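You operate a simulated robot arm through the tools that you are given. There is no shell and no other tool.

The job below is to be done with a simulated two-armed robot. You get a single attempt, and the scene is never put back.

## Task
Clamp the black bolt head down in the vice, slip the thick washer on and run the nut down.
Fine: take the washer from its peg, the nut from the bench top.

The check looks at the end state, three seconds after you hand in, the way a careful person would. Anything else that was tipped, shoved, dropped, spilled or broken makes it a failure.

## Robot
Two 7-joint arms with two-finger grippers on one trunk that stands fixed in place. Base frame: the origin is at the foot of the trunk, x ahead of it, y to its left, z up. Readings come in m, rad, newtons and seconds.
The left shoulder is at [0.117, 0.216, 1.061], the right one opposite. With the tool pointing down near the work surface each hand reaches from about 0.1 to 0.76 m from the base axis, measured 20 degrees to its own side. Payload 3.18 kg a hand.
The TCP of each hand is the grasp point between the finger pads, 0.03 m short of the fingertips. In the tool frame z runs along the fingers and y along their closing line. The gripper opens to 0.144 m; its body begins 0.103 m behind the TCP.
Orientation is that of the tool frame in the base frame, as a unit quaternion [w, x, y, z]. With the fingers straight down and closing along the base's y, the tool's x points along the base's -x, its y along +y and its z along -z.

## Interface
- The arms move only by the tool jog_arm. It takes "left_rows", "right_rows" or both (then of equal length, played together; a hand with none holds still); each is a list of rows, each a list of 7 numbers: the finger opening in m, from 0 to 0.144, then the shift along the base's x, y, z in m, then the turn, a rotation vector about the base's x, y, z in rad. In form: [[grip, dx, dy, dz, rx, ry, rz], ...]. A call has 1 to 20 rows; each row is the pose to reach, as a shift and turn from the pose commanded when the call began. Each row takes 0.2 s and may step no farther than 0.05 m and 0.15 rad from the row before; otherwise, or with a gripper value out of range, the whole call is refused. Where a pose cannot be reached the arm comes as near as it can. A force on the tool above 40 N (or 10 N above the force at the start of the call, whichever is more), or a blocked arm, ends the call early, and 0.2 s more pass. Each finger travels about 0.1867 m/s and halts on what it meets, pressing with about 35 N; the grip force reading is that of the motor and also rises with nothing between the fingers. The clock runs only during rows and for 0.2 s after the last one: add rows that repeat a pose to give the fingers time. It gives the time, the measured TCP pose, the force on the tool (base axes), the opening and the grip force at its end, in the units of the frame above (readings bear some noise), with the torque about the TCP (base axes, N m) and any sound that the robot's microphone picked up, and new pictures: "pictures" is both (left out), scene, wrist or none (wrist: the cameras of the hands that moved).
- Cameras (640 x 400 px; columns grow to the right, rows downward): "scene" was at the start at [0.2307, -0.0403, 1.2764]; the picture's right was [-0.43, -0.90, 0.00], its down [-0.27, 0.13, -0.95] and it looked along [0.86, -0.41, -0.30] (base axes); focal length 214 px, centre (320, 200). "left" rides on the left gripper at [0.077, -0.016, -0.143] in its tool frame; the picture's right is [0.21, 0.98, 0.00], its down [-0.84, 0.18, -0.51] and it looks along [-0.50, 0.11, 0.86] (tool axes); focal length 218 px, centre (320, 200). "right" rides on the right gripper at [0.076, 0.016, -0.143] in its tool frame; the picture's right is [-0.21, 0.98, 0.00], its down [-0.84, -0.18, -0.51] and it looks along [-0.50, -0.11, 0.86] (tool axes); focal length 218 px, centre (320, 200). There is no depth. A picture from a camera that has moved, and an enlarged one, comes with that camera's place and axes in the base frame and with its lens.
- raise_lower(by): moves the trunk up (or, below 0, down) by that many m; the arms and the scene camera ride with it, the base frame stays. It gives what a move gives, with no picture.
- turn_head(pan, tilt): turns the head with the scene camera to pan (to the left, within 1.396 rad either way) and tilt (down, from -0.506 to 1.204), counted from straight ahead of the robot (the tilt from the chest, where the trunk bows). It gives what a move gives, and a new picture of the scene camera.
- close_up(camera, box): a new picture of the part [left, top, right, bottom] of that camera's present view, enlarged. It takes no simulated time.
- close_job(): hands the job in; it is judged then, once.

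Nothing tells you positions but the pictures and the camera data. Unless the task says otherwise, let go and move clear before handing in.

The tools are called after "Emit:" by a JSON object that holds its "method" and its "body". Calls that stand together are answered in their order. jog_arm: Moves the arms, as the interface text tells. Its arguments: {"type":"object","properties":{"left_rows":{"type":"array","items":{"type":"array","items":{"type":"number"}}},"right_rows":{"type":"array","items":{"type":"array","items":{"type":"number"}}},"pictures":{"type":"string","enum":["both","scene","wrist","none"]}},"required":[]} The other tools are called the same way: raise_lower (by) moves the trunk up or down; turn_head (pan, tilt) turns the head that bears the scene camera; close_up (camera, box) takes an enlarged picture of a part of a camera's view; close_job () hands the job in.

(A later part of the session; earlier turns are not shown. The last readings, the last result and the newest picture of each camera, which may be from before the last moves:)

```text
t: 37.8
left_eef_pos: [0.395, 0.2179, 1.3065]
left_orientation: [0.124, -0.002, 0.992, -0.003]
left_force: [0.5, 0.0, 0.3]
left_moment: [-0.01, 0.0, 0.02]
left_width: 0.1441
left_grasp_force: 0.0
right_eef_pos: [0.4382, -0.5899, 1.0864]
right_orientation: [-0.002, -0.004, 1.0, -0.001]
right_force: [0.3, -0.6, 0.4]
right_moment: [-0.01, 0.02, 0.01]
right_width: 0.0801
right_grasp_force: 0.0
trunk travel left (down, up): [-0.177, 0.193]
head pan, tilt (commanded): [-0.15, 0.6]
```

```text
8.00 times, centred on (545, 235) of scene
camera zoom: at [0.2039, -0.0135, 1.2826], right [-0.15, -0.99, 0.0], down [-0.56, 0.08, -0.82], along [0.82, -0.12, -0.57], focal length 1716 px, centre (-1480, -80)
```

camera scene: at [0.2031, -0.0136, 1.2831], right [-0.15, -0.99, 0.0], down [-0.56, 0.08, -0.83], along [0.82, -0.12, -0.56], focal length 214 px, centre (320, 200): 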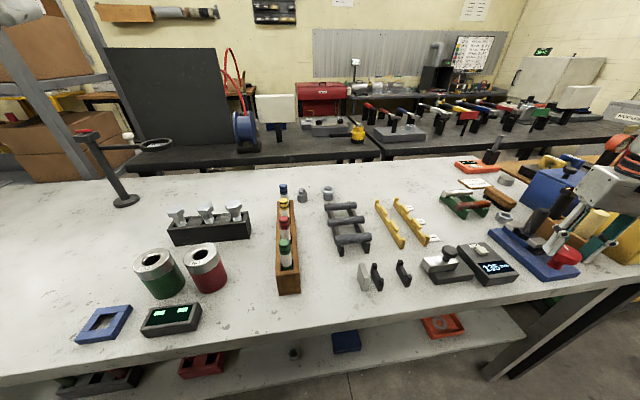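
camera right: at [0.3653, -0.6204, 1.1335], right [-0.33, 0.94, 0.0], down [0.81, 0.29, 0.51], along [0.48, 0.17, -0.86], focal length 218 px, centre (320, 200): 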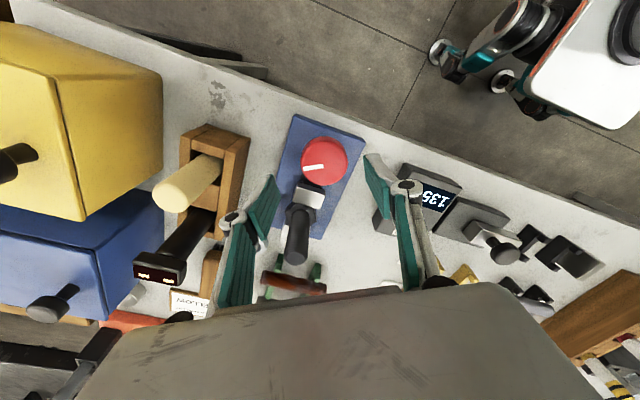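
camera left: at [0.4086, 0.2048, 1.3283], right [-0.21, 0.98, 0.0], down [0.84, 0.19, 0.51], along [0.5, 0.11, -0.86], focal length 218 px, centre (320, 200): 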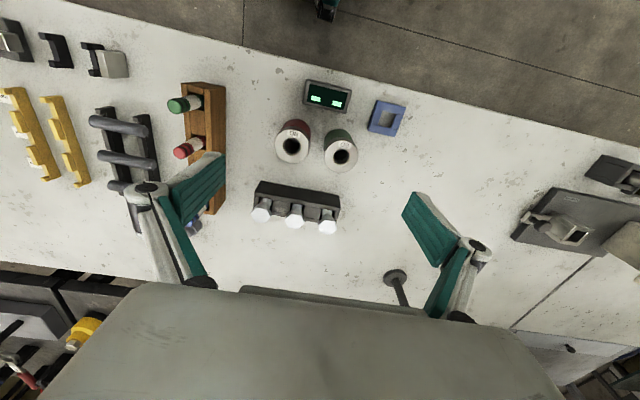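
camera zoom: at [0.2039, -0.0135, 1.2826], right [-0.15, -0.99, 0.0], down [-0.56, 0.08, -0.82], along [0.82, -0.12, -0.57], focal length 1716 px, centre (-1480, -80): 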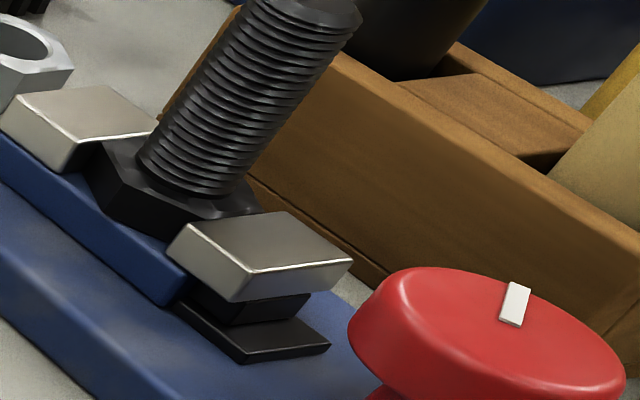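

The vice is holding the bolt upright with the head pinched. Next I swing the right hand over to the washer peg, staying high, to view it from above.

Emit:
{"method": "jog_arm", "body": {"right_rows": [[0.08, 0.015, 0.03, 0.02, 0, 0, 0], [0.08, 0.03, 0.07, 0.035, 0, 0, 0], [0.08, 0.045, 0.11, 0.045, 0, 0, 0], [0.08, 0.06, 0.155, 0.05, 0, 0, 0], [0.08, 0.08, 0.2, 0.05, 0, 0, 0], [0.08, 0.1, 0.24, 0.05, 0, 0, 0], [0.08, 0.12, 0.28, 0.05, 0, -0.05, 0], [0.08, 0.14, 0.32, 0.05, 0, -0.1, 0], [0.08, 0.16, 0.36, 0.05, 0, -0.15, 0], [0.08, 0.18, 0.4, 0.05, 0, -0.2, 0], [0.08, 0.2, 0.435, 0.05, 0, -0.25, 0], [0.08, 0.21, 0.455, 0.05, 0, -0.3, 0]], "pictures": "both"}}

```text
t: 40.4
left_eef_pos: [0.3932, 0.2187, 1.3069]
left_orientation: [0.124, -0.004, 0.992, -0.002]
left_force: [-0.5, -0.1, 0.9]
left_moment: [0.07, -0.09, -0.02]
left_width: 0.144
left_grasp_force: 0.0
right_eef_pos: [0.6142, -0.2223, 1.1278]
right_orientation: [0.151, -0.002, 0.989, -0.001]
right_force: [-0.2, -0.6, 0.6]
right_moment: [0.0, -0.06, -0.03]
right_width: 0.0801
right_grasp_force: 0.0
right hand out of reach, approached as far as the arm can: row 7, 10, 11, 12
trunk travel left (down, up): [-0.177, 0.193]
head pan, tilt (commanded): [-0.15, 0.6]
camera scene: at [0.2022, -0.0138, 1.283], right [-0.15, -0.99, 0.0], down [-0.56, 0.09, -0.83], along [0.82, -0.12, -0.56], focal length 214 px, centre (320, 200)
camera right: at [0.4976, -0.2061, 1.2416], right [0.2, 0.98, 0.06], down [0.65, -0.18, 0.74], along [0.73, -0.1, -0.67], focal length 218 px, centre (320, 200)
```

scene: 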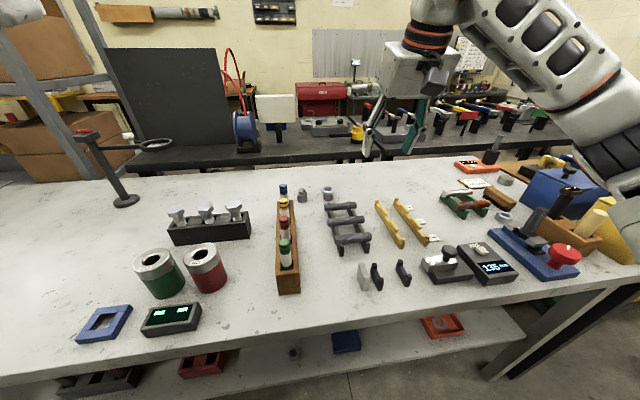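
right: 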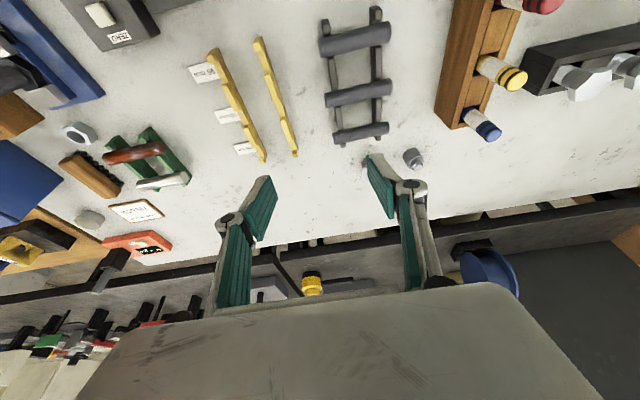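

The hand stopped short in y, so I need more forward shoulder reach and some yaw. Lowering the trunk swings the shoulders forward, so I lower it 5 cm and look again.

Emit:
{"method": "raise_lower", "body": {"by": -0.05}}

Emit:
{"method": "jog_arm", "body": {"right_rows": [[0.08, 0, 0, 0, 0, 0, 0.1], [0.08, 0, 0, 0, 0, 0, 0.2], [0.08, 0, 0, 0, 0, 0, 0.3], [0.08, 0, 0, 0, 0, 0, 0.4], [0.08, 0, 0, 0, 0, 0, 0.5]], "pictures": "both"}}

```text
t: 41.3
left_eef_pos: [0.4396, 0.2181, 1.2166]
left_orientation: [0.063, -0.004, 0.998, -0.004]
left_force: [-0.6, 0.1, 0.2]
left_moment: [0.01, -0.05, -0.01]
left_width: 0.144
left_grasp_force: 0.1
right_eef_pos: [0.6138, -0.2231, 1.0806]
right_orientation: [0.152, -0.002, 0.988, -0.001]
right_force: [-1.1, 0.4, 1.1]
right_moment: [0.04, -0.07, -0.02]
right_width: 0.0804
right_grasp_force: 0.0
trunk travel left (down, up): [-0.127, 0.243]
head pan, tilt (commanded): [-0.15, 0.6]
```

```text
t: 42.5
left_eef_pos: [0.4429, 0.2175, 1.2148]
left_orientation: [0.061, -0.004, 0.998, -0.004]
left_force: [-0.3, 0.6, 0.0]
left_moment: [0.0, -0.03, 0.01]
left_width: 0.1441
left_grasp_force: 0.1
right_eef_pos: [0.6163, -0.2219, 1.0769]
right_orientation: [0.145, -0.247, 0.957, 0.036]
right_force: [0.4, 0.1, -0.3]
right_moment: [-0.02, 0.0, -0.02]
right_width: 0.0805
right_grasp_force: 0.0
trunk travel left (down, up): [-0.127, 0.243]
head pan, tilt (commanded): [-0.15, 0.6]
camera scene: at [0.2555, -0.0132, 1.2253], right [-0.15, -0.99, 0.0], down [-0.56, 0.08, -0.83], along [0.82, -0.12, -0.56], focal length 214 px, centre (320, 200)
camera right: at [0.5061, -0.2638, 1.1903], right [-0.3, 0.95, 0.06], down [0.66, 0.16, 0.73], along [0.69, 0.26, -0.68], focal length 218 px, centre (320, 200)
```

scene: 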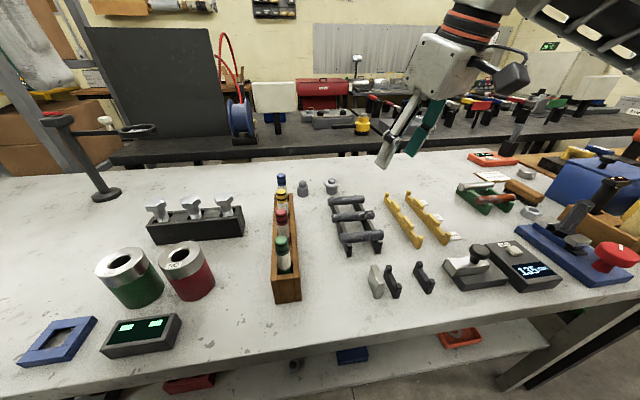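
right: 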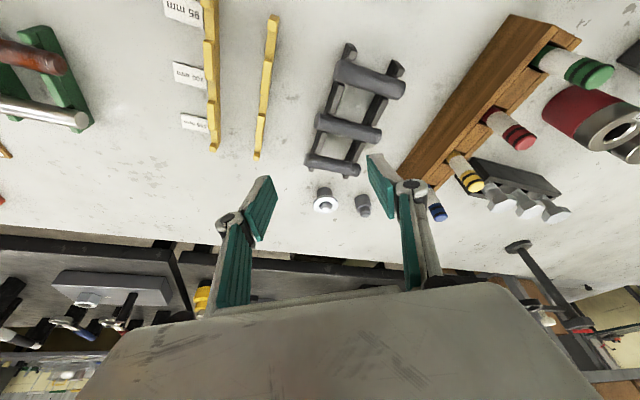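

The wrist camera now sees the washer peg ahead. I enlarge it to refine its position.

Emit:
{"method": "close_up", "body": {"camera": "right", "box": [290, 170, 390, 232]}}

Emit:
{"method": "close_up", "body": {"camera": "scene", "box": [285, 165, 385, 227]}}

```text
6.40 times, centred on (340, 201) of right
camera zoom: at [0.5061, -0.2638, 1.1903], right [-0.3, 0.95, 0.06], down [0.66, 0.16, 0.73], along [0.69, 0.26, -0.68], focal length 1397 px, centre (192, 194)
```

zoom: 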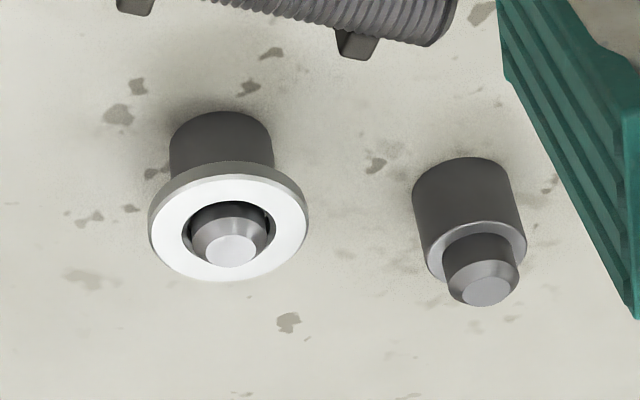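

```text
6.40 times, centred on (335, 196) of scene
camera zoom: at [0.2555, -0.0132, 1.2253], right [-0.15, -0.99, 0.0], down [-0.56, 0.08, -0.83], along [0.82, -0.12, -0.56], focal length 1373 px, centre (224, 226)
```

zoom: 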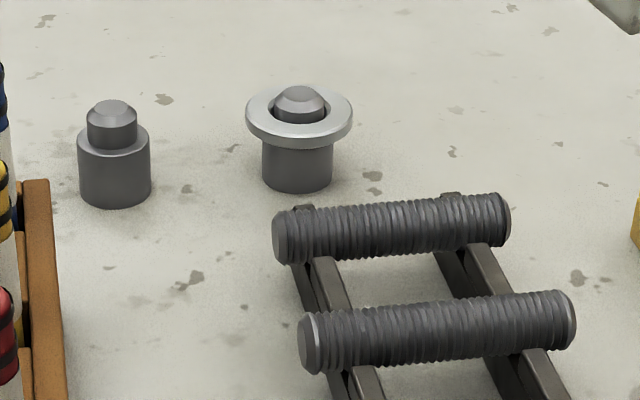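

The washer is centred at about (0.819, −0.135) with top near z 0.896. I move to a tilted pre-grasp pose above it (tilt 0.5 rad, yaw 0.5 rad) and check.

Emit:
{"method": "jog_arm", "body": {"right_rows": [[0.08, 0.035, 0.015, -0.01, 0.016, -0.029, 0], [0.08, 0.07, 0.03, -0.02, 0.032, -0.058, 0], [0.08, 0.105, 0.045, -0.035, 0.048, -0.088, 0], [0.08, 0.14, 0.06, -0.055, 0.064, -0.117, 0], [0.08, 0.17, 0.073, -0.075, 0.08, -0.146, 0], [0.08, 0.19, 0.081, -0.09, 0.096, -0.1755, 0], [0.08, 0.199, 0.085, -0.1, 0.096, -0.1755, 0]], "pictures": "both"}}

```text
t: 44.1
left_eef_pos: [0.4428, 0.2173, 1.2145]
left_orientation: [0.06, -0.005, 0.998, -0.004]
left_force: [0.0, 0.2, 0.1]
left_moment: [-0.05, 0.02, -0.02]
left_width: 0.1443
left_grasp_force: 0.1
right_eef_pos: [0.7926, -0.1898, 0.9916]
right_orientation: [0.241, -0.242, 0.938, 0.06]
right_force: [0.9, -0.1, -0.5]
right_moment: [0.0, 0.01, 0.01]
right_width: 0.08
right_grasp_force: 0.0
right hand out of reach, approached as far as the arm can: row 4, 5, 6, 7
trunk travel left (down, up): [-0.127, 0.243]
head pan, tilt (commanded): [-0.15, 0.6]
camera scene: at [0.2559, -0.0134, 1.2252], right [-0.15, -0.99, 0.0], down [-0.56, 0.08, -0.82], along [0.82, -0.12, -0.57], focal length 214 px, centre (320, 200)
camera right: at [0.6653, -0.2409, 1.0797], right [-0.31, 0.95, 0.1], down [0.52, 0.08, 0.85], along [0.8, 0.31, -0.52], focal length 218 px, centre (320, 200)
```

scene: 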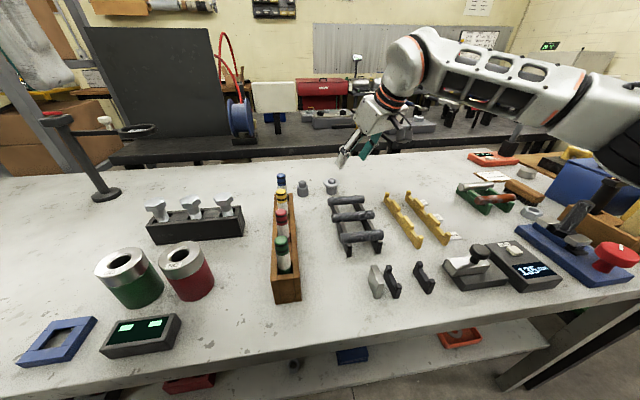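
right: 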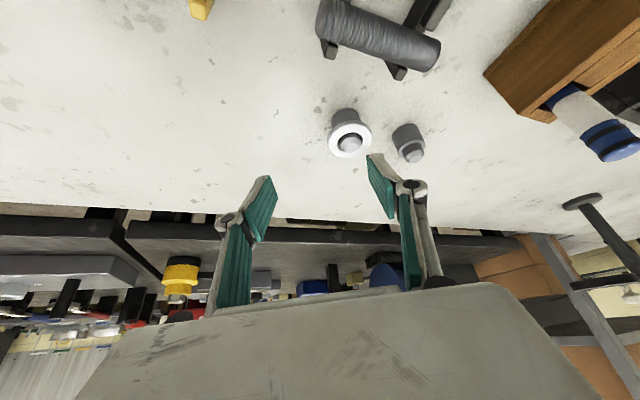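

The arm is near full stretch at this height. I lower the trunk a little more to bring the shoulder forward and down toward the washer.

Emit:
{"method": "raise_lower", "body": {"by": -0.04}}

Emit:
{"method": "close_up", "body": {"camera": "right", "box": [270, 70, 450, 190]}}

Emit:
{"method": "close_up", "body": {"camera": "scene", "box": [280, 100, 440, 230]}}

```text
t: 45.0
left_eef_pos: [0.4795, 0.2162, 1.1356]
left_orientation: [0.003, -0.005, 1.0, -0.005]
left_force: [-1.4, -0.1, -0.1]
left_moment: [0.0, -0.14, -0.04]
left_width: 0.1437
left_grasp_force: 0.0
right_eef_pos: [0.7896, -0.1897, 0.9559]
right_orientation: [0.243, -0.242, 0.937, 0.06]
right_force: [-0.9, 0.5, 0.8]
right_moment: [-0.05, -0.03, 0.0]
right_width: 0.0799
right_grasp_force: 0.1
trunk travel left (down, up): [-0.087, 0.283]
head pan, tilt (commanded): [-0.15, 0.6]
```

```text
3.33 times, centred on (360, 130) of right
camera zoom: at [0.6624, -0.2414, 1.0438], right [-0.31, 0.95, 0.09], down [0.51, 0.08, 0.85], along [0.8, 0.31, -0.51], focal length 728 px, centre (187, 433)
```

zoom: 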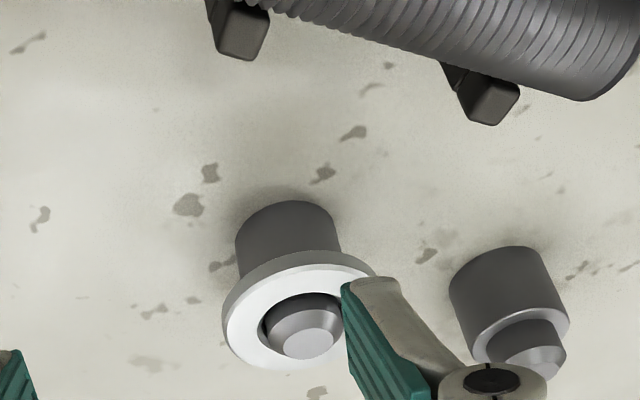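

```text
3.08 times, centred on (360, 165) of scene
camera zoom: at [0.2968, -0.0133, 1.1761], right [-0.15, -0.99, 0.0], down [-0.56, 0.08, -0.83], along [0.82, -0.12, -0.56], focal length 660 px, centre (197, 308)
```

zoom: 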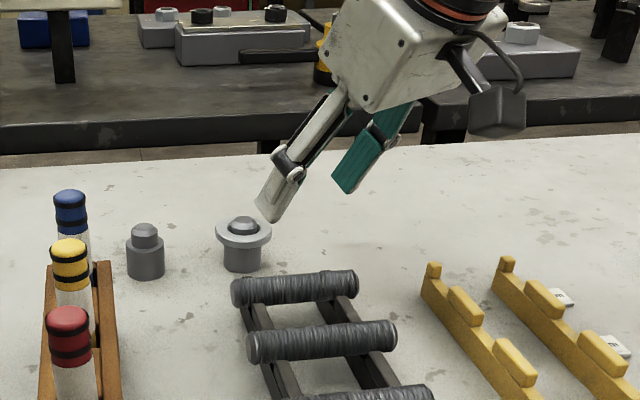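

The fingertips are above the peg top, so I shift over the washer at this height and check alignment before descending.

Emit:
{"method": "jog_arm", "body": {"right_rows": [[0.08, 0.009, 0.018, 0, 0, 0, 0], [0.08, 0.018, 0.036, 0, 0, 0, 0], [0.08, 0.026, 0.053, 0, 0, 0, 0], [0.08, 0.026, 0.053, 0, 0, 0, 0]], "pictures": "both"}}

Emit:
{"method": "close_up", "body": {"camera": "right", "box": [230, 80, 410, 200]}}

Emit:
{"method": "close_up", "body": {"camera": "scene", "box": [280, 100, 380, 190]}}

```text
t: 46.0
left_eef_pos: [0.4837, 0.2167, 1.1332]
left_orientation: [0.001, -0.005, 1.0, -0.004]
left_force: [-0.1, 0.3, 0.4]
left_moment: [-0.04, 0.01, -0.01]
left_width: 0.1439
left_grasp_force: 0.0
right_eef_pos: [0.8002, -0.1732, 0.9503]
right_orientation: [0.24, -0.243, 0.938, 0.061]
right_force: [0.1, 0.8, 0.4]
right_moment: [-0.01, -0.02, 0.01]
right_width: 0.0804
right_grasp_force: 0.1
right hand out of reach, approached as far as the arm can: row 2, 3, 4
trunk travel left (down, up): [-0.087, 0.283]
head pan, tilt (commanded): [-0.15, 0.6]
camera scene: at [0.2999, -0.0131, 1.1745], right [-0.15, -0.99, 0.0], down [-0.56, 0.08, -0.83], along [0.82, -0.12, -0.56], focal length 214 px, centre (320, 200)
camera right: at [0.6733, -0.2251, 1.038], right [-0.31, 0.95, 0.1], down [0.52, 0.08, 0.85], along [0.8, 0.32, -0.52], focal length 218 px, centre (320, 200)
```

scene: 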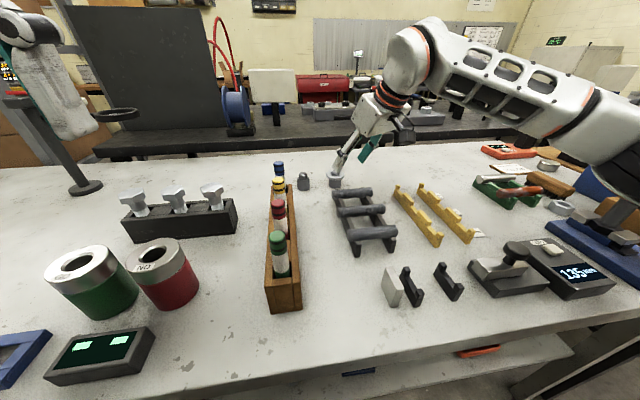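
right: 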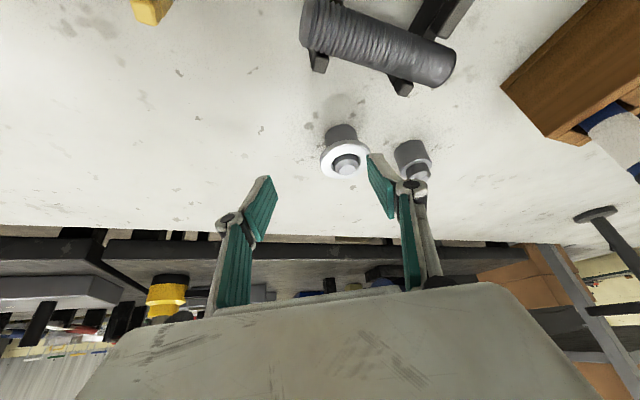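

```text
3.33 times, centred on (320, 140) of right
camera zoom: at [0.6733, -0.2251, 1.038], right [-0.31, 0.95, 0.1], down [0.52, 0.08, 0.85], along [0.8, 0.32, -0.52], focal length 728 px, centre (320, 400)
```

zoom: 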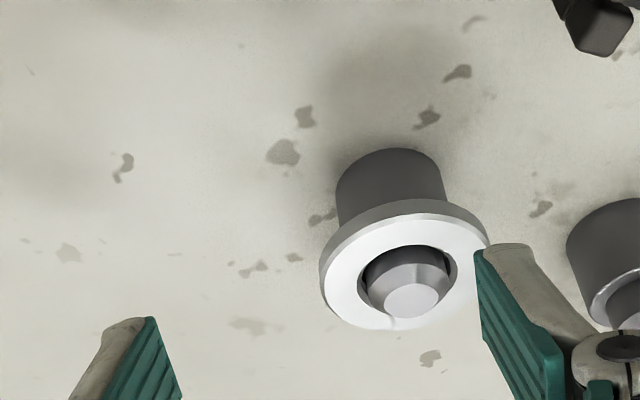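

```text
4.44 times, centred on (330, 145) of scene
camera zoom: at [0.2999, -0.0131, 1.1745], right [-0.15, -0.99, 0.0], down [-0.56, 0.08, -0.83], along [0.82, -0.12, -0.56], focal length 953 px, centre (276, 444)
```

zoom: 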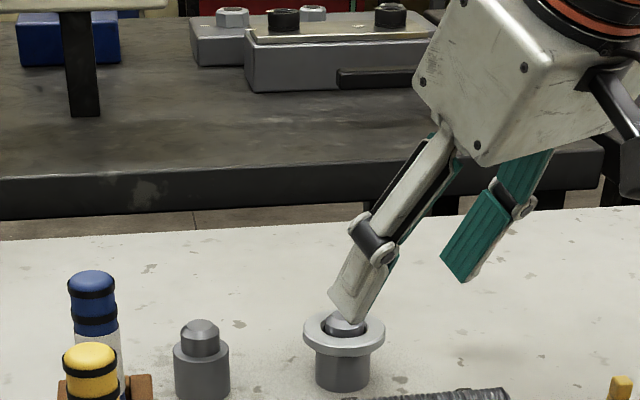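

The limit is sideways, not stretch, so I'll approach more from the right: raise a little, yaw the hand further by 0.35 rad, and retry.

Emit:
{"method": "jog_arm", "body": {"right_rows": [[0.08, -0.005, -0.005, 0.012, 0, 0, 0.05], [0.08, -0.005, -0.005, 0.015, 0, 0, 0.12], [0.08, -0.005, -0.005, 0.015, 0, 0, 0.2], [0.08, -0.005, -0.005, 0.015, 0, 0, 0.28], [0.08, -0.005, -0.005, 0.015, 0, 0, 0.35]], "pictures": "none"}}

Emit:
{"method": "jog_arm", "body": {"right_rows": [[0.08, 0, 0, 0, 0.038, -0.033, 0], [0.08, 0, 0, 0, 0.075, -0.066, 0], [0.08, 0, 0, 0, 0.113, -0.099, 0], [0.08, 0.006, 0.012, 0, 0.113, -0.099, 0], [0.08, 0.012, 0.024, 0, 0.113, -0.099, 0], [0.08, 0.02, 0.04, 0, 0.113, -0.099, 0]], "pictures": "both"}}

```text
t: 47.1
left_eef_pos: [0.4842, 0.217, 1.1312]
left_orientation: [0.0, -0.005, 1.0, -0.004]
left_force: [0.2, -0.1, -0.3]
left_moment: [0.0, -0.02, -0.02]
left_width: 0.1441
left_grasp_force: 0.0
right_eef_pos: [0.7943, -0.1783, 0.9643]
right_orientation: [0.226, -0.401, 0.882, 0.101]
right_force: [-0.5, -0.5, -0.1]
right_moment: [-0.01, -0.01, 0.0]
right_width: 0.0801
right_grasp_force: 0.0
trunk travel left (down, up): [-0.087, 0.283]
head pan, tilt (commanded): [-0.15, 0.6]
```

```text
t: 48.5
left_eef_pos: [0.4854, 0.2177, 1.1297]
left_orientation: [-0.001, -0.006, 1.0, -0.005]
left_force: [-0.2, -0.4, -0.7]
left_moment: [0.01, 0.06, -0.08]
left_width: 0.1442
left_grasp_force: 0.0
right_eef_pos: [0.8169, -0.1381, 0.9613]
right_orientation: [0.29, -0.391, 0.863, 0.131]
right_force: [0.8, 0.0, 0.3]
right_moment: [0.01, 0.03, 0.04]
right_width: 0.0799
right_grasp_force: 0.1
trunk travel left (down, up): [-0.087, 0.283]
head pan, tilt (commanded): [-0.15, 0.6]
camera scene: at [0.3017, -0.0136, 1.1734], right [-0.15, -0.99, 0.0], down [-0.56, 0.08, -0.82], along [0.81, -0.12, -0.57], focal length 214 px, centre (320, 200)
camera right: at [0.7064, -0.2384, 1.0284], right [-0.63, 0.77, 0.13], down [0.38, 0.16, 0.91], along [0.68, 0.62, -0.39], focal length 218 px, centre (320, 200)
```

scene: 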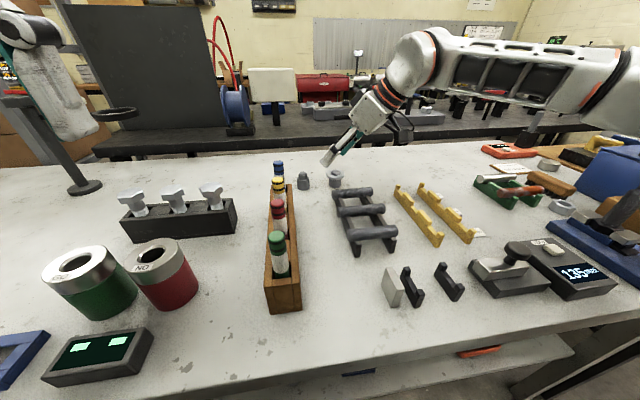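
right: 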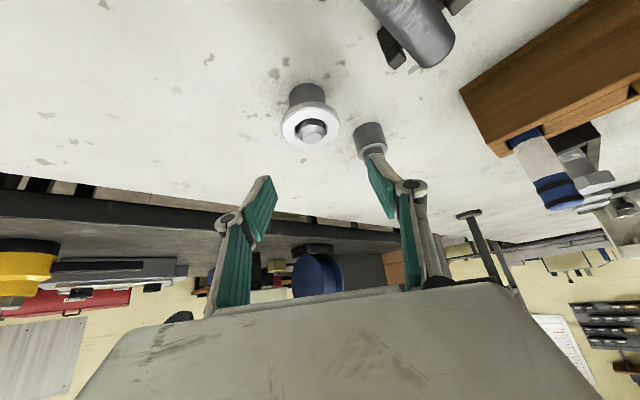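

The hand now reaches over the washer at (0.817, −0.138, 0.961). I zoom in to verify the centring before descending.

Emit:
{"method": "close_up", "body": {"camera": "right", "box": [250, 70, 410, 190]}}

Emit:
{"method": "close_up", "body": {"camera": "scene", "box": [290, 110, 400, 200]}}

```text
3.33 times, centred on (330, 130) of right
camera zoom: at [0.7064, -0.2384, 1.0284], right [-0.63, 0.77, 0.13], down [0.38, 0.16, 0.91], along [0.68, 0.62, -0.39], focal length 728 px, centre (287, 433)
```

zoom: 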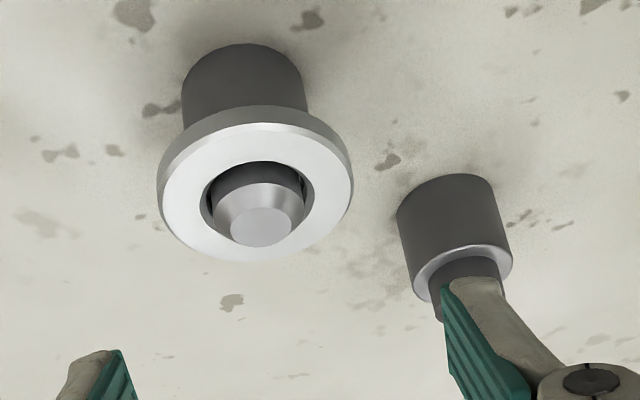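

```text
4.44 times, centred on (345, 155) of scene
camera zoom: at [0.3017, -0.0136, 1.1734], right [-0.15, -0.99, 0.0], down [-0.56, 0.08, -0.82], along [0.81, -0.12, -0.57], focal length 953 px, centre (209, 400)
```

zoom: 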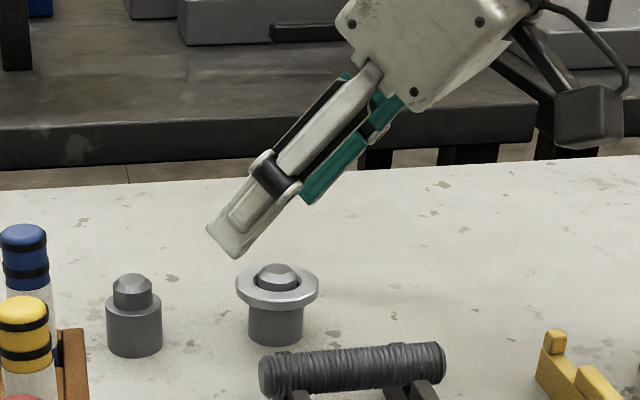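

The washer centre is at about (0.818, −0.136). I narrow the fingers to 66 mm and descend around its rim.

Emit:
{"method": "jog_arm", "body": {"right_rows": [[0.068, -0.0033, -0.0029, -0.01, 0, 0, 0], [0.068, -0.0033, -0.0029, -0.03, 0, 0, 0], [0.068, -0.0033, -0.0029, -0.05, 0, 0, 0], [0.068, -0.0033, -0.0029, -0.0596, 0, 0, 0], [0.068, -0.0033, -0.0029, -0.0596, 0, 0, 0]], "pictures": "none"}}

Emit:
{"method": "close_up", "body": {"camera": "right", "box": [230, 90, 410, 225]}}

Emit:
{"method": "close_up", "body": {"camera": "scene", "box": [290, 130, 400, 220]}}

```text
t: 49.8
left_eef_pos: [0.4829, 0.2168, 1.1322]
left_orientation: [0.0, -0.005, 1.0, -0.004]
left_force: [0.5, 0.0, 0.1]
left_moment: [-0.01, 0.02, 0.01]
left_width: 0.1438
left_grasp_force: 0.1
right_eef_pos: [0.8129, -0.1404, 0.9055]
right_orientation: [0.293, -0.392, 0.862, 0.13]
right_force: [0.5, 0.3, 0.3]
right_moment: [0.0, 0.02, 0.0]
right_width: 0.0678
right_grasp_force: 0.0
trunk travel left (down, up): [-0.087, 0.283]
head pan, tilt (commanded): [-0.15, 0.6]
```

```text
2.96 times, centred on (320, 158) of right
camera zoom: at [0.7026, -0.241, 0.9728], right [-0.63, 0.77, 0.12], down [0.37, 0.16, 0.91], along [0.68, 0.62, -0.39], focal length 647 px, centre (320, 326)
```

zoom: 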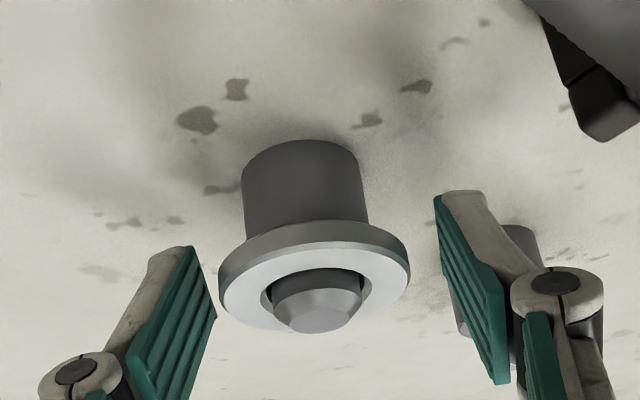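

```text
4.44 times, centred on (345, 175) of scene
camera zoom: at [0.2999, -0.0132, 1.1745], right [-0.15, -0.99, 0.0], down [-0.56, 0.08, -0.83], along [0.82, -0.12, -0.56], focal length 953 px, centre (209, 311)
```

zoom: 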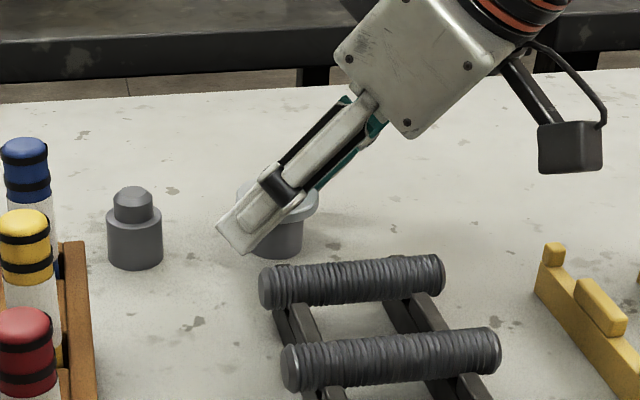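

The washer sits between the pads, centred. I lower 3 mm more and close on its rim.

Emit:
{"method": "jog_arm", "body": {"right_rows": [[0.068, 0.0, 0.0, -0.003, 0, 0, 0], [0.06, 0.0, 0.0, -0.003, 0, 0, 0], [0.05, 0.0, 0.0, -0.003, 0, 0, 0], [0.04, 0.0, 0.0, -0.003, 0, 0, 0], [0.04, 0.0, 0.0, -0.003, 0, 0, 0]], "pictures": "none"}}

Emit:
{"method": "close_up", "body": {"camera": "right", "box": [230, 90, 410, 225]}}

Emit:
{"method": "close_up", "body": {"camera": "scene", "box": [290, 130, 400, 220]}}

```text
t: 51.0
left_eef_pos: [0.4838, 0.2171, 1.1317]
left_orientation: [0.0, -0.005, 1.0, -0.004]
left_force: [-0.5, 0.2, 0.4]
left_moment: [0.01, 0.02, -0.03]
left_width: 0.1441
left_grasp_force: 0.1
right_eef_pos: [0.8125, -0.1416, 0.9012]
right_orientation: [0.291, -0.392, 0.863, 0.13]
right_force: [0.2, 0.6, 0.3]
right_moment: [0.04, -0.01, -0.02]
right_width: 0.0492
right_grasp_force: 34.8
trunk travel left (down, up): [-0.087, 0.283]
head pan, tilt (commanded): [-0.15, 0.6]
```

```text
2.96 times, centred on (320, 158) of right
camera zoom: at [0.7028, -0.241, 0.9695], right [-0.63, 0.77, 0.12], down [0.37, 0.16, 0.91], along [0.68, 0.62, -0.39], focal length 647 px, centre (320, 326)
```

zoom: 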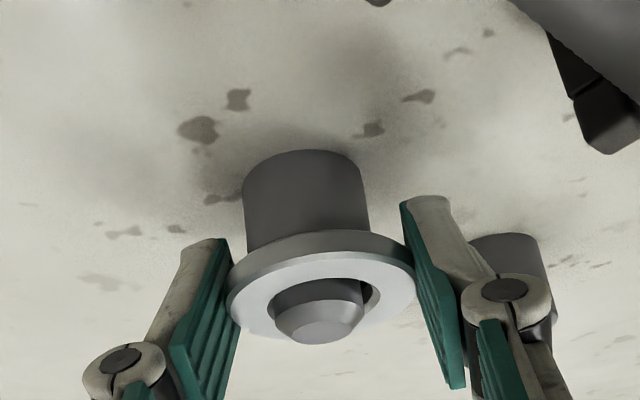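

```text
4.44 times, centred on (345, 175) of scene
camera zoom: at [0.3, -0.0132, 1.1744], right [-0.15, -0.99, 0.0], down [-0.56, 0.08, -0.83], along [0.82, -0.12, -0.56], focal length 953 px, centre (209, 311)
```

zoom: 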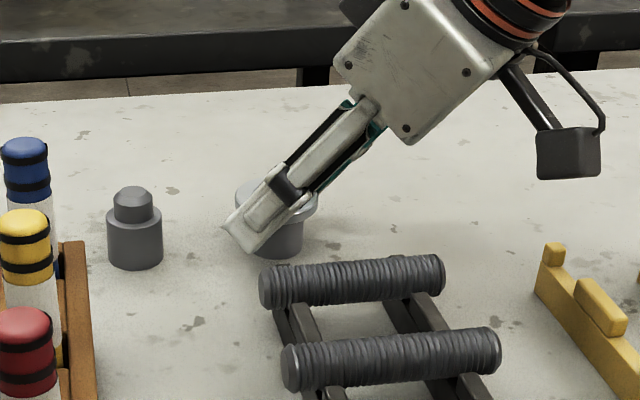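

The washer is gripped (49 mm). I lift straight up off the peg.

Emit:
{"method": "jog_arm", "body": {"right_rows": [[0.03, 0, 0, 0.01, 0, 0, 0], [0.03, 0, 0, 0.025, 0, 0, 0], [0.03, 0, 0, 0.045, 0, 0, 0], [0.03, 0, 0, 0.07, 0, 0, 0], [0.03, 0, 0, 0.09, 0, 0, 0]], "pictures": "none"}}

Emit:
{"method": "close_up", "body": {"camera": "right", "box": [230, 90, 410, 225]}}

Emit:
{"method": "close_up", "body": {"camera": "scene", "box": [290, 100, 400, 200]}}

```text
t: 52.1
left_eef_pos: [0.4835, 0.2167, 1.1326]
left_orientation: [0.0, -0.005, 1.0, -0.004]
left_force: [0.8, 0.3, 0.6]
left_moment: [0.0, 0.0, -0.03]
left_width: 0.1442
left_grasp_force: 0.2
right_eef_pos: [0.8106, -0.1424, 0.9923]
right_orientation: [0.291, -0.392, 0.863, 0.131]
right_force: [0.2, -0.1, -1.4]
right_moment: [-0.05, 0.0, 0.01]
right_width: 0.049
right_grasp_force: 35.5
trunk travel left (down, up): [-0.087, 0.283]
head pan, tilt (commanded): [-0.15, 0.6]
```

```text
2.96 times, centred on (320, 158) of right
camera zoom: at [0.7013, -0.2414, 1.0596], right [-0.63, 0.77, 0.12], down [0.37, 0.16, 0.91], along [0.68, 0.62, -0.39], focal length 647 px, centre (320, 326)
```

zoom: 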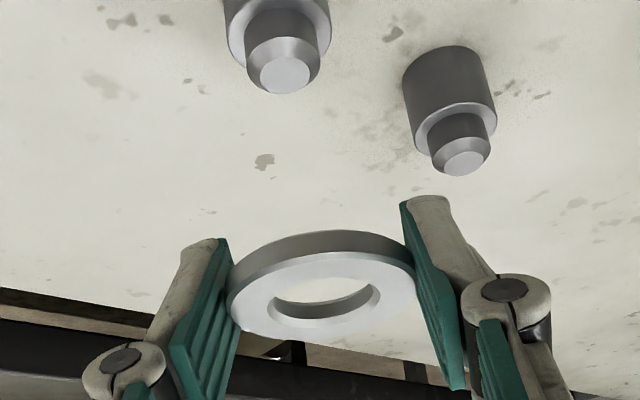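

```text
4.00 times, centred on (345, 150) of scene
camera zoom: at [0.3001, -0.0133, 1.1744], right [-0.15, -0.99, 0.0], down [-0.56, 0.08, -0.83], along [0.82, -0.12, -0.56], focal length 858 px, centre (220, 400)
```

zoom: 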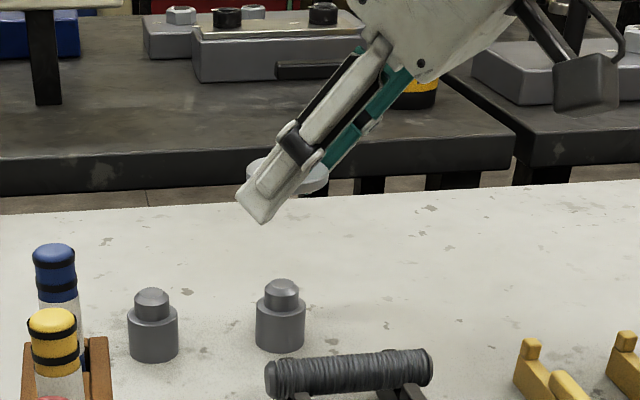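

The washer is held level and clear of the peg. I carry it high over to the vice, yawing the hand back square on the way, and stop with it about 3 cm above the bolt's top.

Emit:
{"method": "jog_arm", "body": {"right_rows": [[0.03, -0.02, -0.01, 0.03, 0, 0, 0], [0.03, -0.045, -0.035, 0.06, 0, 0, 0], [0.03, -0.07, -0.07, 0.08, 0, 0, -0.08], [0.03, -0.095, -0.107, 0.085, 0, 0, -0.16], [0.03, -0.12, -0.145, 0.085, 0, 0, -0.24], [0.03, -0.145, -0.183, 0.085, 0, 0, -0.32], [0.03, -0.17, -0.221, 0.085, 0, 0, -0.4], [0.03, -0.195, -0.259, 0.085, 0, 0, -0.48], [0.03, -0.22, -0.297, 0.085, 0, 0, -0.56], [0.03, -0.24, -0.335, 0.085, 0, 0, -0.64], [0.03, -0.258, -0.373, 0.08, 0, 0, -0.71], [0.03, -0.274, -0.408, 0.07, 0, 0, -0.78], [0.03, -0.287, -0.433, 0.055, 0, 0, -0.85], [0.03, -0.2936, -0.4476, 0.04, 0, 0, -0.85], [0.03, -0.2936, -0.4476, 0.04, 0, 0, -0.85]], "pictures": "both"}}

```text
t: 55.4
left_eef_pos: [0.4842, 0.2184, 1.1326]
left_orientation: [0.0, -0.006, 1.0, -0.004]
left_force: [-0.1, 0.2, 0.6]
left_moment: [-0.02, 0.01, -0.01]
left_width: 0.144
left_grasp_force: 0.0
right_eef_pos: [0.5202, -0.5895, 1.0321]
right_orientation: [0.32, -0.002, 0.948, -0.001]
right_force: [0.0, 0.2, -1.1]
right_moment: [0.0, 0.05, 0.0]
right_width: 0.049
right_grasp_force: 34.9
trunk travel left (down, up): [-0.087, 0.283]
head pan, tilt (commanded): [-0.15, 0.6]
camera scene: at [0.3, -0.0133, 1.1744], right [-0.15, -0.99, 0.0], down [-0.56, 0.08, -0.83], along [0.82, -0.12, -0.56], focal length 214 px, centre (320, 200)
camera right: at [0.372, -0.5724, 1.0979], right [0.16, 0.98, 0.12], down [0.36, -0.18, 0.91], along [0.92, -0.11, -0.38], focal length 218 px, centre (320, 200)
```

scene: 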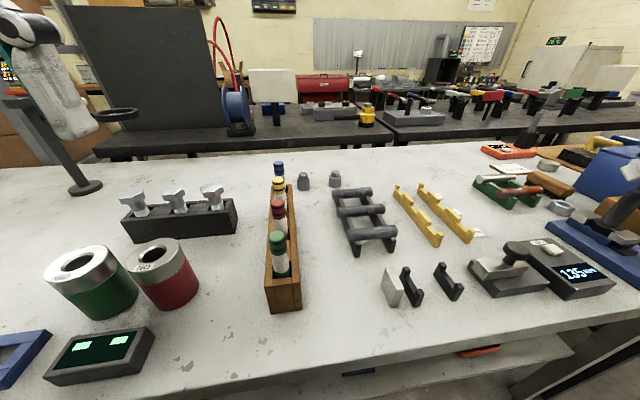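
right: 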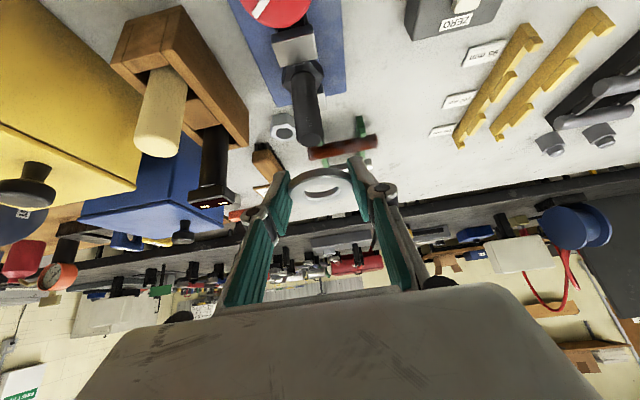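

The washer hangs above the vice. I turn the head toward the vice for a second viewing direction.

Emit:
{"method": "turn_head", "body": {"pan": -1.15, "tilt": 0.35}}

Emit:
{"method": "close_up", "body": {"camera": "right", "box": [250, 60, 410, 200]}}

```text
t: 56.6
left_eef_pos: [0.4827, 0.2171, 1.1305]
left_orientation: [0.001, -0.005, 1.0, -0.004]
left_force: [0.0, -0.6, -0.7]
left_moment: [0.0, -0.01, 0.03]
left_width: 0.1438
left_grasp_force: 0.1
right_eef_pos: [0.5196, -0.5892, 1.0317]
right_orientation: [0.319, -0.001, 0.948, -0.002]
right_force: [0.1, -0.3, -0.8]
right_moment: [-0.01, -0.02, 0.01]
right_width: 0.0491
right_grasp_force: 34.7
trunk travel left (down, up): [-0.087, 0.283]
head pan, tilt (commanded): [-1.15, 0.351]
camera scene: at [0.2508, -0.085, 1.1971], right [-0.91, -0.41, 0.0], down [-0.14, 0.31, -0.94], along [0.38, -0.86, -0.34], focal length 214 px, centre (320, 200)
```

scene: 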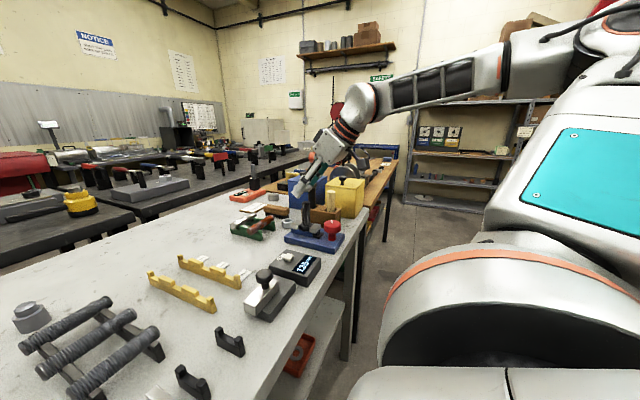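

```text
2.86 times, centred on (330, 130) of right
camera zoom: at [0.3722, -0.5723, 1.098], right [0.16, 0.98, 0.12], down [0.36, -0.18, 0.91], along [0.92, -0.11, -0.39], focal length 624 px, centre (291, 400)
```

zoom: 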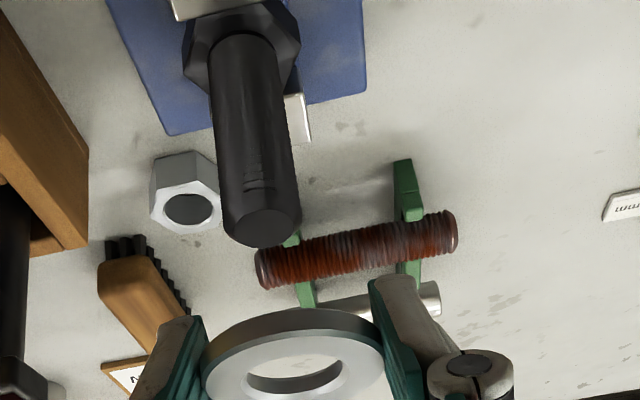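

Now I have a side view of the vice from the head. I zoom in on the bolt and held washer there.

Emit:
{"method": "close_up", "body": {"camera": "scene", "box": [280, 160, 360, 250]}}

Emit:
{"method": "close_up", "body": {"camera": "right", "box": [270, 120, 390, 220]}}

```text
4.44 times, centred on (320, 205) of scene
camera zoom: at [0.2508, -0.085, 1.1971], right [-0.91, -0.41, 0.0], down [-0.14, 0.31, -0.94], along [0.38, -0.86, -0.34], focal length 953 px, centre (320, 178)
```

zoom: 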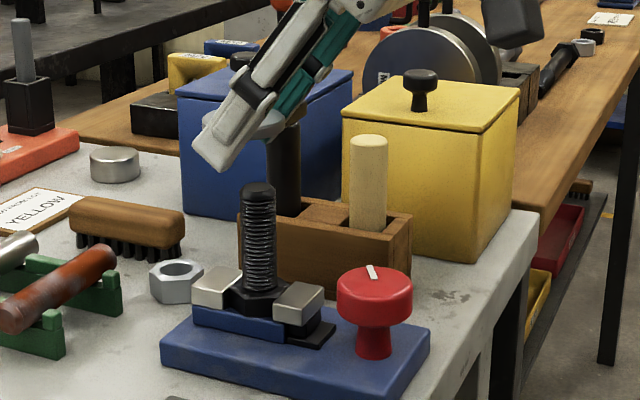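

```text
4.00 times, centred on (330, 170) of right
camera zoom: at [0.3722, -0.5723, 1.098], right [0.16, 0.98, 0.12], down [0.36, -0.18, 0.91], along [0.92, -0.11, -0.39], focal length 873 px, centre (280, 320)
```

zoom: 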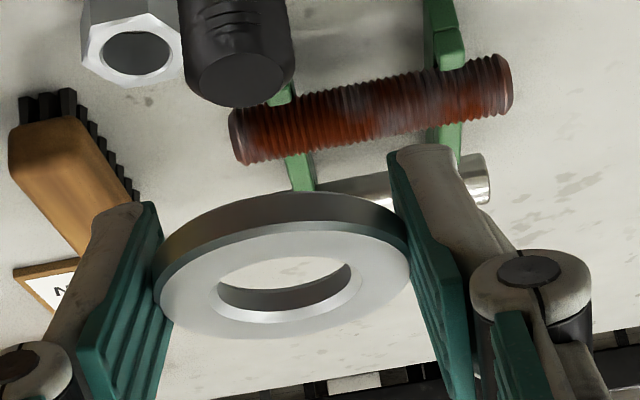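

I zoom further on the side view to judge the washer's fore–aft position relative to the bolt.

Emit:
{"method": "close_up", "body": {"camera": "scene", "box": [288, 172, 332, 232]}}

Emit:
{"method": "close_up", "body": {"camera": "scene", "box": [290, 178, 322, 200]}}

```text
6.67 times, centred on (310, 202) of scene
camera zoom: at [0.2508, -0.085, 1.1971], right [-0.91, -0.41, 0.0], down [-0.14, 0.31, -0.94], along [0.38, -0.86, -0.34], focal length 1430 px, centre (387, 187)
```

zoom: 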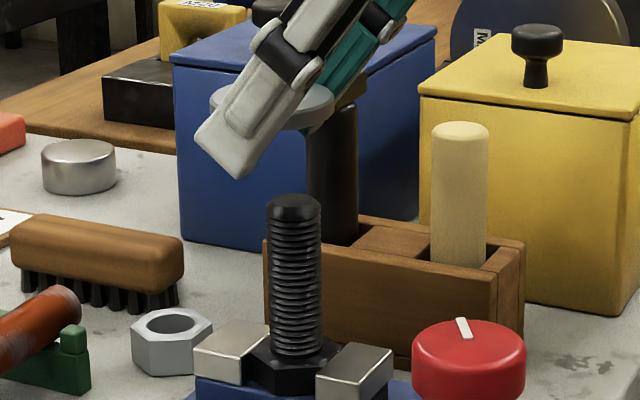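

```text
16.00 times, centred on (306, 189) of scene
camera zoom: at [0.2508, -0.085, 1.1971], right [-0.91, -0.41, 0.0], down [-0.14, 0.31, -0.94], along [0.38, -0.86, -0.34], focal length 3432 px, centre (544, 376)
```

zoom: 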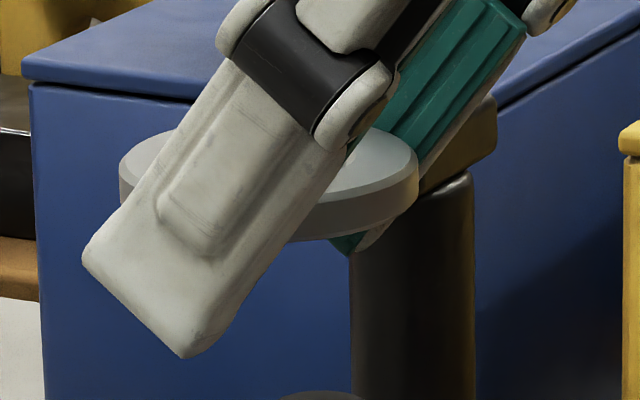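

From both views the bolt axis is at about (0.521, −0.591), top z 0.980, while the washer is at (0.529, −0.588). I shift by (−8, −2.6) mm and lower to just above the bolt end.

Emit:
{"method": "jog_arm", "body": {"right_rows": [[0.03, -0.008, -0.0026, 0, 0, 0, 0], [0.03, -0.008, -0.0026, -0.012, 0, 0, 0], [0.03, -0.008, -0.0026, -0.024, 0, 0, 0], [0.03, -0.008, -0.0026, -0.031, 0, 0, 0], [0.03, -0.008, -0.0026, -0.031, 0, 0, 0]], "pictures": "none"}}

Emit:
{"method": "close_up", "body": {"camera": "scene", "box": [290, 182, 322, 204]}}

Emit:
{"method": "close_up", "body": {"camera": "right", "box": [270, 120, 390, 220]}}

```text
t: 57.8
left_eef_pos: [0.4834, 0.2168, 1.132]
left_orientation: [0.0, -0.005, 1.0, -0.004]
left_force: [-0.5, 0.9, -0.3]
left_moment: [-0.01, -0.01, -0.02]
left_width: 0.1438
left_grasp_force: 0.1
right_eef_pos: [0.5109, -0.5904, 1.0]
right_orientation: [0.318, -0.002, 0.948, -0.002]
right_force: [0.1, -0.8, -0.8]
right_moment: [0.01, 0.01, -0.01]
right_width: 0.0489
right_grasp_force: 35.2
trunk travel left (down, up): [-0.087, 0.283]
head pan, tilt (commanded): [-1.15, 0.351]
```

```text
16.00 times, centred on (306, 193) of scene
camera zoom: at [0.2506, -0.085, 1.1972], right [-0.91, -0.41, 0.0], down [-0.14, 0.31, -0.94], along [0.38, -0.86, -0.34], focal length 3432 px, centre (544, 312)
```

zoom: 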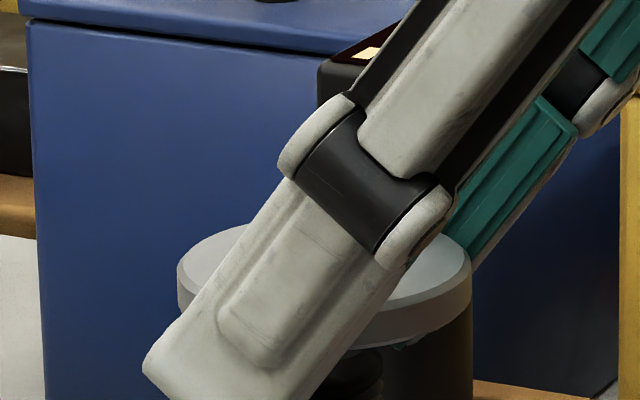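

```text
4.00 times, centred on (330, 170) of right
camera zoom: at [0.3629, -0.575, 1.0679], right [0.16, 0.98, 0.12], down [0.36, -0.18, 0.91], along [0.92, -0.11, -0.39], focal length 873 px, centre (280, 320)
```

zoom: 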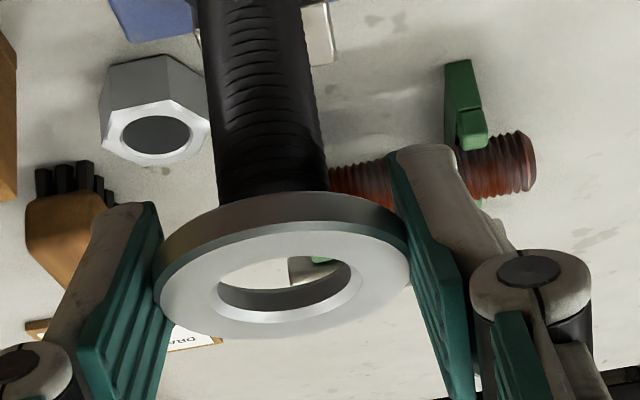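

The washer hovers just above the bolt end; I take a tighter look at both edges in the side view to align within a millimetre.

Emit:
{"method": "close_up", "body": {"camera": "scene", "box": [288, 190, 328, 225]}}

Emit:
{"method": "close_up", "body": {"camera": "right", "box": [270, 50, 390, 200]}}

```text
11.43 times, centred on (308, 208) of scene
camera zoom: at [0.2506, -0.085, 1.1972], right [-0.91, -0.41, 0.0], down [-0.14, 0.31, -0.94], along [0.38, -0.86, -0.34], focal length 2451 px, centre (457, 114)
```

zoom: 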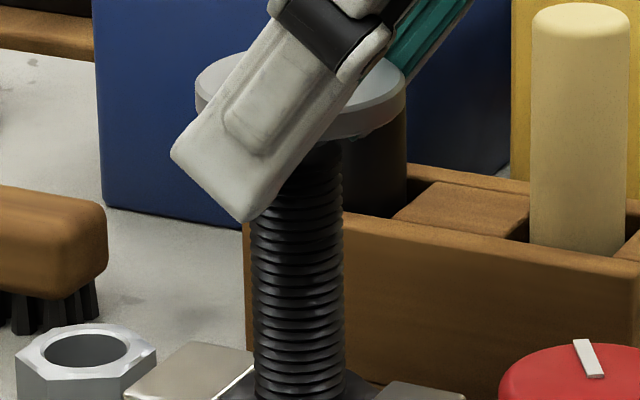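

```text
2.67 times, centred on (330, 125) of right
camera zoom: at [0.3629, -0.575, 1.0679], right [0.16, 0.98, 0.12], down [0.36, -0.18, 0.91], along [0.92, -0.11, -0.39], focal length 582 px, centre (293, 400)
```

zoom: 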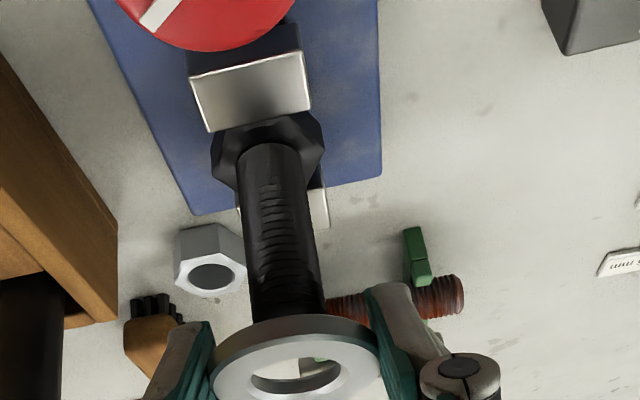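

The side view shows the washer about 1.9 mm too near the robot while y is aligned. I shift +1.8 mm in x, −0.7 mm in y, and lower slowly over the bolt end.

Emit:
{"method": "jog_arm", "body": {"right_rows": [[0.03, 0.0018, -0.0007, 0, 0, 0, 0], [0.03, 0.0018, -0.0007, -0.004, 0, 0, 0], [0.03, 0.0018, -0.0007, -0.007, 0, 0, 0], [0.03, 0.0018, -0.0007, -0.01, 0, 0, 0]], "pictures": "none"}}

Emit:
{"method": "close_up", "body": {"camera": "scene", "box": [288, 190, 328, 225]}}

Emit:
{"method": "close_up", "body": {"camera": "right", "box": [270, 110, 390, 210]}}

```text
t: 58.8
left_eef_pos: [0.4843, 0.2174, 1.1319]
left_orientation: [0.0, -0.005, 1.0, -0.004]
left_force: [-0.2, 0.1, 0.5]
left_moment: [-0.01, -0.02, -0.02]
left_width: 0.1442
left_grasp_force: 0.0
right_eef_pos: [0.5119, -0.5909, 0.9908]
right_orientation: [0.32, -0.002, 0.947, -0.001]
right_force: [0.7, 0.1, -1.2]
right_moment: [-0.01, -0.02, 0.01]
right_width: 0.0489
right_grasp_force: 35.4
trunk travel left (down, up): [-0.087, 0.283]
head pan, tilt (commanded): [-1.15, 0.351]
```

```text
11.43 times, centred on (308, 208) of scene
camera zoom: at [0.2508, -0.0851, 1.1971], right [-0.91, -0.41, 0.0], down [-0.14, 0.31, -0.94], along [0.38, -0.86, -0.34], focal length 2451 px, centre (457, 114)
```

zoom: 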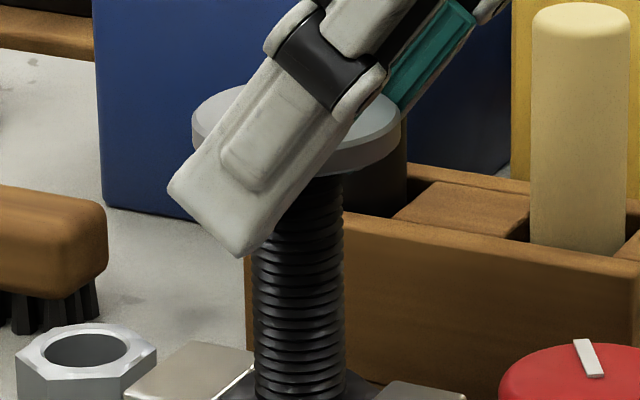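

```text
4.00 times, centred on (330, 160) of right
camera zoom: at [0.3646, -0.5757, 1.058], right [0.16, 0.98, 0.12], down [0.36, -0.18, 0.91], along [0.92, -0.11, -0.39], focal length 873 px, centre (280, 360)
```

zoom: 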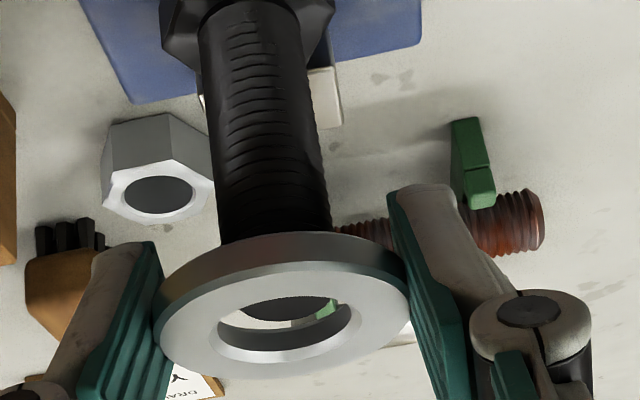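

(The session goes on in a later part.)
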